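You operate a simulated robot arm through the tools that you are given. There is no shell and no other tool. Be economical: measure what you need, move in short steps, check, and stop when the job is done.

You run a simulated robot arm. Do the job below in one go: nothing can be reset, and whatever is moved stays where it is left.

Task
Shut the lilac strip.
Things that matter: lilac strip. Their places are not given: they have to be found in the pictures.

The check looks at the end state, three seconds after you hand in, the way a careful person would. Anything else that was tipped, shoved, dropped, spilled or broken makes it a failure.

Robot
A 7-joint arm with a two-finger parallel gripper, fixed in place. Base frame: the origin is at the foot of the arm, x ahead of it, y to its left, z up; the work surface is at about z = 0.86. Lengths are in m, angles in degrees, forces in N, time in s.
With the tool pointing down near the work surface it reaches from about 0.3 to 0.7 m from the base axis. Its first joint turns from -66.0 to 66.0 degrees. Payload 1.57 kg.
The tool frame sits at the grasp point between the pads (the TCP): z along the fingers, y along the line on which they close. The tips reach 0.03 m beyond it. Largest opening 0.11 m; finger width 0.024, thickness 0.012; the body of the gripper, 0.048 by 0.112 m, starts 0.078 m behind the TCP.
Orientation is that of the tool frame in the base frame, as a unit quaternion [w, x, y, z]. With the fingers straight down and closing along the base's y, the tool's x points along the base's -x, its y along +y and its z along -z.

Tools
- The arm moves only by the tool apply_moves. Its argument "commands" is one flat list of numbers, 7 for each row, row after row: the opening, from 0 (shut) to 1 (fully open), then the shift along the tool's x, y, z in m, then the turn, a rotation vector about the tool's x, y, z in degrees. In form: [gripper, x, y, z, ax, ay, az, gripper, x, y, z, ax, ay, az, ...]. A call has 1 to 12 rows; each row is the pose to reach, as a shift and turn from the pose commanded when the call began, along the tool's axes at that moment. Rows are played at 5 a second. More than 0.05 m and 8.6 degrees between two rows, or a gripper value outside its range, and nothing of the call is played. A pose out of reach is approached as far as the arm can. The call stops where the force on the tool passes 40 N (or 10 N more than at its start, if that is more) or the arm is blocked; 0.2 s more then pass. The fingers move at their own pace (about 0.108 m/s each) and stop on an object; they squeeze with about 34 N. The grip force told is the motor's: it shows also when the fingers shut on nothing. Time passes only in rows, and 0.2 s behind the last, so rows that repeat a pose let the fingers close. The reply holds the time, the measured pose of the TCP, the force on the tool along the base axes, the opening and the grip force, in the units named above and with some noise, and new pictures: "views" is both (left out), scene, wrist or none.
- Cameras (640 x 400 px; columns grow to the right, rows downward): "scene" is fixed at [0.1488, -0.3774, 1.414]; the picture's right is [0.89, -0.45, 0.00], its down [-0.20, -0.41, -0.89] and it looks along [0.40, 0.80, -0.46] (base axes); focal length 284 px, centre (320, 200). "wrist" rides on the gripper at [-0.036, 0, -0.08] in the tool frame; the picture's right is [0.00, -1.00, 0.00], its down [0.97, 0.00, -0.24] and it looks along [0.24, 0.00, 0.97] (tool axes); focal length 218 px, centre (320, 200).
- probe_pixels(camera, pixels): for up to 12 pixels [column, row] of the newest picture of that camera ("zoom" is the newest enlarged one), the place [x, y, z] in the base frame of the surface seen there, good to about 0.002 m. No time passes.
- close_up(camera, box): a new picture of the part [left, top, right, bottom] of that camera's present view, enlarged. No time passes.
- sign_off(): hands the job in; it is judged then, once.

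Work in short steps. Measure before you move; look again where a grasp or a placing could have gone wrong, and mend it. You have 60 turns and 120 pictures in all, those below and enlarged ones among them. Open the gripper and draw the arm clear of the work before you hand the job in, unless the task says otherwise; then end with one line.

The tools are called as name(argument=value, ...) on one line, values as JSON. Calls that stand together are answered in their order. apply_moves: Moves the arm, as the interface text tells. Its arguments: {"type":"object","properties":{"commands":{"type":"array"},"views":{"type":"string","enum":["both","scene","wrist","none"]}},"required":["commands"]} The other tools are called the same way: probe_pixels (camera, pixels) gives the place of the surface under pixels of a picture; close_up (camera, box) takes an enlarged picture of a part of a camera's view; sign_off () hands the job in.

At the start:

```text
t: 0.0
position: [0.3602, 0.097, 1.2623]
ee_rot: [0.0, 0.0, 1.0, 0.0]
ft_force: [-0.6, -0.8, 0.4]
finger_gap: 0.1101
gripper_force: 0.1
```

scene: 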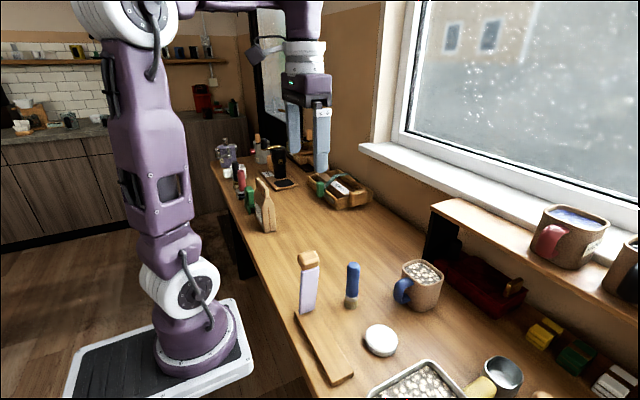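
wrist: 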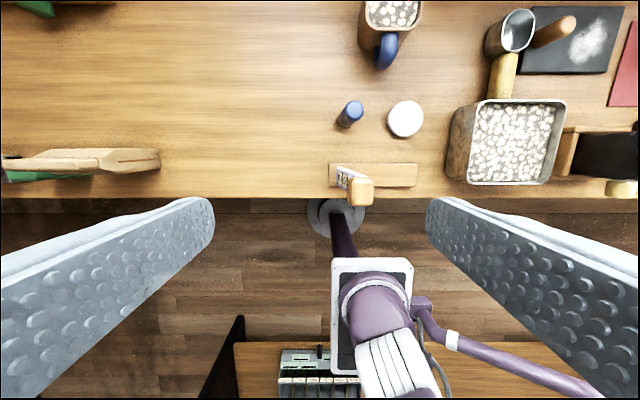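

The lilac strip seems to stand at scene (308,285), by a wooden board. I take enlarged pictures of it.

close_up(camera="scene", box=[240, 230, 400, 400])

close_up(camera="wrist", box=[290, 80, 450, 220])

```text
2.35 times, centred on (320, 315) of scene
```

zoom: 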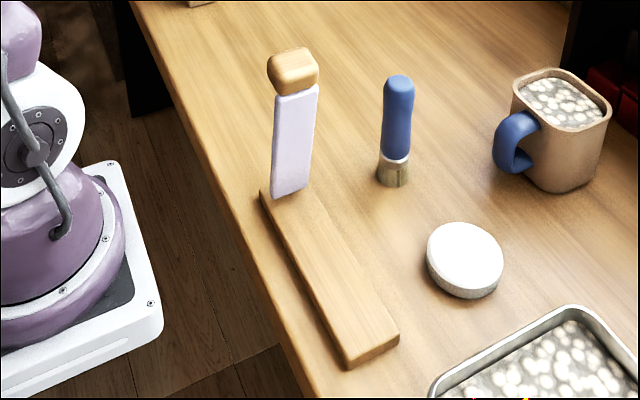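

```text
2.86 times, centred on (370, 150) of wrist
```

zoom: 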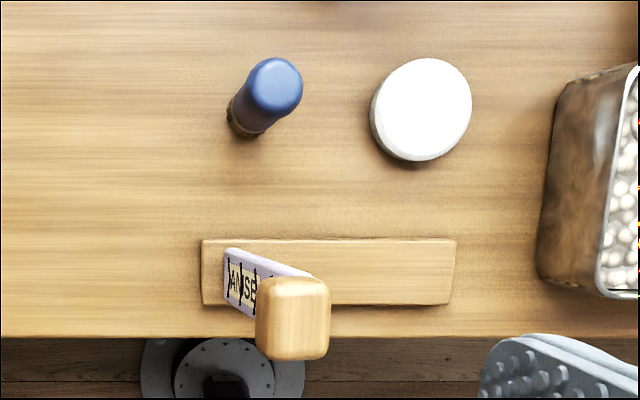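

The strip is a lever hinged on the left end of the board, and it should fold down towards -y. I measure the strip, knob and board.

probe_pixels(camera="wrist", pixels=[[362, 190], [351, 181], [372, 181], [372, 200], [352, 200], [342, 177], [345, 170], [332, 166], [332, 185], [415, 166], [415, 184], [390, 175]])

probe_pixels(camera="scene", pixels=[[308, 252], [308, 258], [314, 257], [309, 270], [308, 290], [307, 310], [317, 270], [320, 340], [345, 370], [352, 270], [351, 303], [380, 335]])

```text
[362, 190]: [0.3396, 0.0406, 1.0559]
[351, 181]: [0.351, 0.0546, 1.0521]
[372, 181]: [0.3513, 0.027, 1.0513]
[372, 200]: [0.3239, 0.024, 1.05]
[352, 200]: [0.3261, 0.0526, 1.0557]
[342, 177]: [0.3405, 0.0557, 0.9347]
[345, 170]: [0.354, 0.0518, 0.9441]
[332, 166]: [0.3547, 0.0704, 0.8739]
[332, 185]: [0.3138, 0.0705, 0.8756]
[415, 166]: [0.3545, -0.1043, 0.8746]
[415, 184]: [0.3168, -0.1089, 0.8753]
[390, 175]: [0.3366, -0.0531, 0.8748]
```

```text
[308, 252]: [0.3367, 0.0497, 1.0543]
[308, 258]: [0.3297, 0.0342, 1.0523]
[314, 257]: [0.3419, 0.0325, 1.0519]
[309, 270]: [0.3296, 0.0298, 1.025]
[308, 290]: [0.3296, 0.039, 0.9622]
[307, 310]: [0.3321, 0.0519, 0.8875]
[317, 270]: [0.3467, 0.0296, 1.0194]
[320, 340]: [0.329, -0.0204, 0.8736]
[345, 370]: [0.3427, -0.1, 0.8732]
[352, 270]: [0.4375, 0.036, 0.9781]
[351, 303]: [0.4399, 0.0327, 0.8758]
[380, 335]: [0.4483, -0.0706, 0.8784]
```

The knob is at about (0.338, 0.04, 1.05) and the hinge near y=0.057, z=0.88. The strip leans about 9° towards -y. I shut the fingers and come down on its +y side, at y≈0.11.

apply_moves(commands=[0, 0.01, 0.013, 0.03, 0, 0, 0, 0, 0.022, 0.013, 0.07, 0, 0, 0, 0, 0.022, 0.013, 0.115, 0, 0, 0, 0, 0.022, 0.013, 0.16, 0, 0, 0, 0, 0.022, 0.013, 0.2, 0, 0, 0, 0, 0.022, 0.013, 0.225, 0, 0, 0, 0, 0.022, 0.013, 0.225, 0, 0, 0])

```text
t: 1.6
position: [0.3404, 0.1106, 1.0371]
ee_rot: [0.001, 0.0, 1.0, 0.0]
ft_force: [0.5, -1.0, 0.6]
finger_gap: 0.0
gripper_force: 21.4
```

scene: 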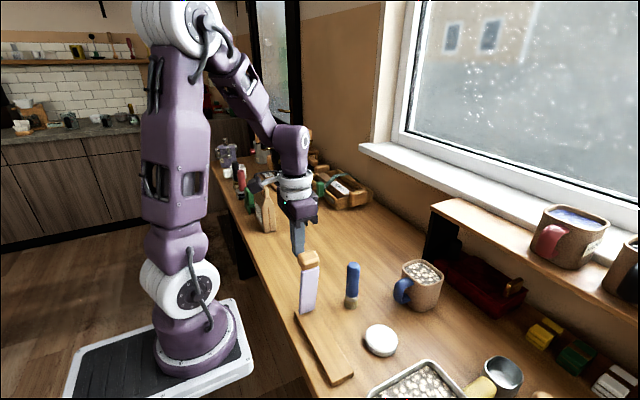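
wrist: 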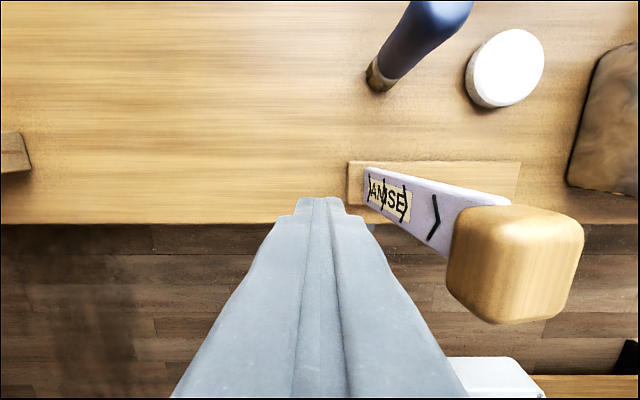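

The fingers are shut at y=0.11, tips at z≈1.007, level with the upper strip. I sweep towards -y along the lever's arc to about 45° and watch the force.

apply_moves(commands=[0, 0, -0.025, 0.003, 0, 0, 0, 0, 0, -0.045, 0.006, 0, 0, 0, 0, 0, -0.06, 0.009, 0, 0, 0, 0, 0, -0.075, 0.012, 0, 0, 0, 0, 0, -0.085, 0.016, 0, 0, 0, 0, 0, -0.095, 0.02, 0, 0, 0, 0, 0, -0.108, 0.028, 0, 0, 0, 0, 0, -0.121, 0.037, 0, 0, 0])

```text
t: 3.4
position: [0.3388, -0.0095, 1.0004]
ee_rot: [0.001, -0.001, 1.0, 0.0]
ft_force: [1.8, 1.2, -0.1]
finger_gap: 0.0
gripper_force: 20.9
```

scene: 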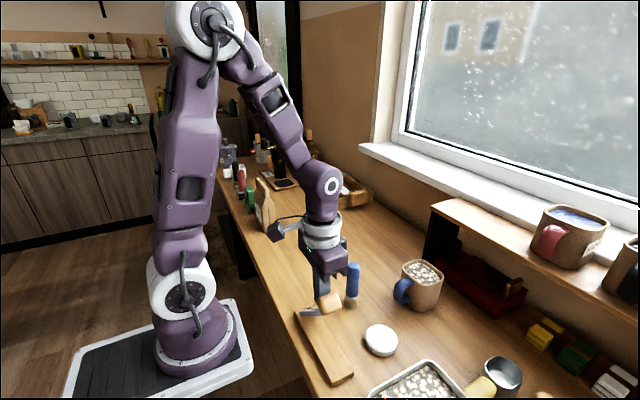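
wrist: 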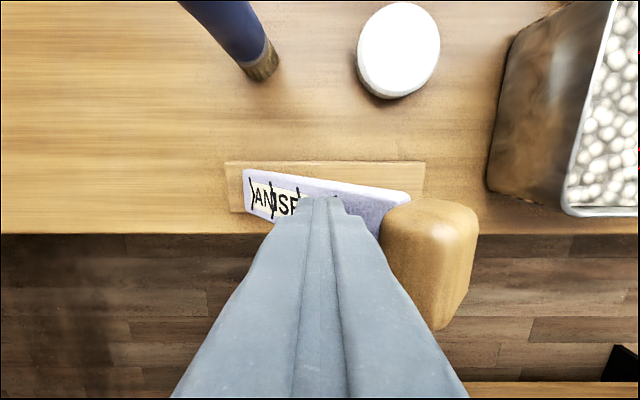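

The strip now leans about 45° with hardly any force, and nothing else is touched. I carry on down the arc to near flat.

apply_moves(commands=[0, 0, -0.011, 0.011, 0, 0, 0, 0, 0, -0.0205, 0.024, 0, 0, 0, 0, 0, -0.028, 0.038, 0, 0, 0, 0, 0, -0.034, 0.052, 0, 0, 0, 0, 0, -0.037, 0.062, 0, 0, 0, 0, 0, -0.039, 0.072, 0, 0, 0])

```text
t: 4.8
position: [0.3392, -0.0487, 0.9276]
ee_rot: [-0.001, 0.0, 1.0, 0.0]
ft_force: [0.7, 0.7, -0.2]
finger_gap: 0.0
gripper_force: 21.1
```

scene: 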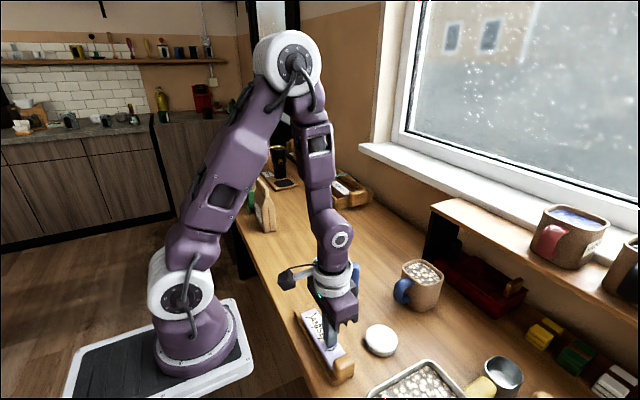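
wrist: 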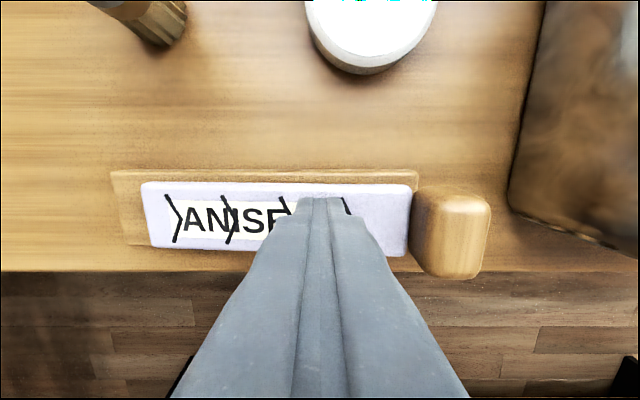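

Nearly flat. I press on down in small steps until the force builds.

apply_moves(commands=[0, 0, 0, 0.005, 0, 0, 0, 0, 0, 0, 0.01, 0, 0, 0, 0, 0, 0, 0.014, 0, 0, 0, 0, 0, 0, 0.018, 0, 0, 0], views="wrist")

```text
t: 5.6
position: [0.3387, -0.0491, 0.9165]
ee_rot: [0.002, 0.0, 1.0, 0.0]
ft_force: [-3.3, 2.7, 38.6]
finger_gap: 0.0003
gripper_force: 21.0
stopped in row 3: the force on the tool passed its limit (the readings are from after the stop); the commanded pose is now the measured one
```

wrist: 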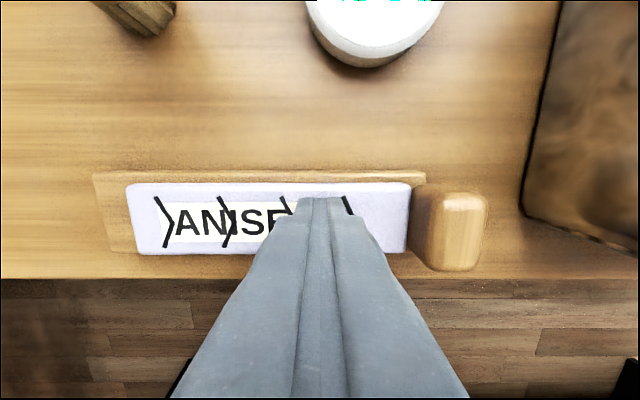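

The force rose to 38 N, so the strip has reached its stop. I lift straight up to see whether it stays down.

apply_moves(commands=[0, 0, 0, -0.015, 0, 0, 0, 0, 0, 0, -0.05, 0, 0, 0, 0, 0, 0, -0.09, 0, 0, 0, 0, 0, 0, -0.13, 0, 0, 0, 0, 0, 0, -0.17, 0, 0, 0, 0, 0, 0, -0.21, 0, 0, 0, 0, 0, 0.04, -0.25, 0, 0, 0, 0, 0, 0.08, -0.28, 0, 0, 0, 0, 0, 0.12, -0.3, 0, 0, 0, 1, 0, 0.12, -0.3, 0, 0, 0, 1, 0, 0.12, -0.3, 0, 0, 0])

```text
refused: row 7 steps farther than a row can; nothing moved
```

One step was too long, so I shorten the sideways rows.

apply_moves(commands=[0, 0, 0, -0.015, 0, 0, 0, 0, 0, 0, -0.05, 0, 0, 0, 0, 0, 0, -0.09, 0, 0, 0, 0, 0, 0, -0.13, 0, 0, 0, 0, 0, 0, -0.17, 0, 0, 0, 0, 0, 0, -0.21, 0, 0, 0, 0, 0, 0.03, -0.24, 0, 0, 0, 0, 0, 0.06, -0.27, 0, 0, 0, 0, 0, 0.1, -0.29, 0, 0, 0, 1, 0, 0.1, -0.29, 0, 0, 0, 1, 0, 0.1, -0.29, 0, 0, 0])

```text
t: 8.0
position: [0.3391, 0.0503, 1.2099]
ee_rot: [0.001, 0.0, 1.0, 0.0]
ft_force: [-0.1, 0.6, 1.2]
finger_gap: 0.1098
gripper_force: 0.1
```

scene: 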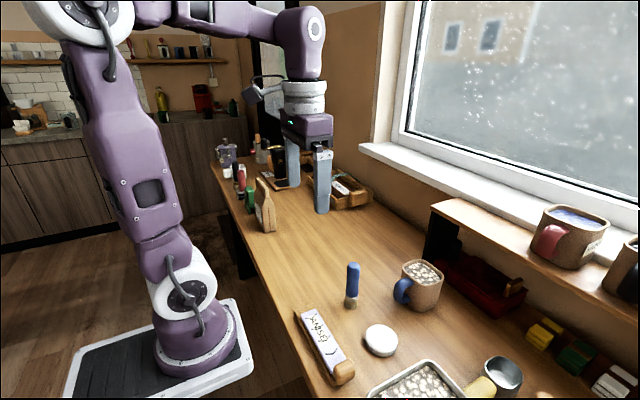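
wrist: 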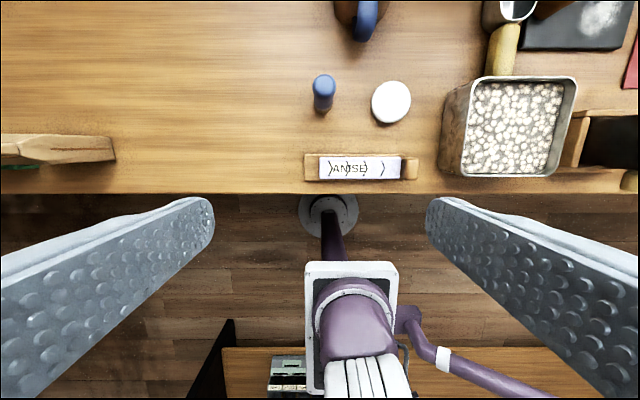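

The strip looks flat on the board at scene (325,340). I check its height at both ends and take a closer look.

probe_pixels(camera="wrist", pixels=[[323, 167], [345, 160], [372, 160], [396, 167], [409, 168], [312, 167]])

close_up(camera="scene", box=[270, 280, 400, 400])

```text
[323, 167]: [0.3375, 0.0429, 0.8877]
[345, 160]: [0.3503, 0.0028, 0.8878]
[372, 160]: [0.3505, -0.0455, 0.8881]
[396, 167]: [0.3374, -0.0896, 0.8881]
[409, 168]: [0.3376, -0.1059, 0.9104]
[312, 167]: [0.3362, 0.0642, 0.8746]
```

```text
3.33 times, centred on (335, 340) of scene
```

zoom: 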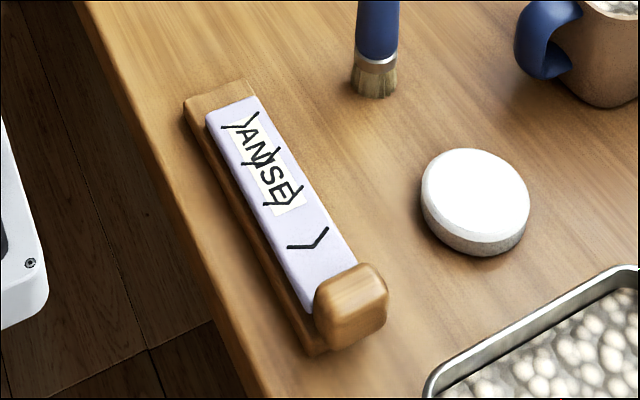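

The strip lies level on its board, with its top at z≈0.888 at both ends. The gripper is open and clear, and nothing else has moved, so I hand in.

sign_off()

```text
The job is handed in.
```

The lilac strip is shut: it lies flat on its board and stayed down after I lifted away, nothing else was moved, and the job is handed in.
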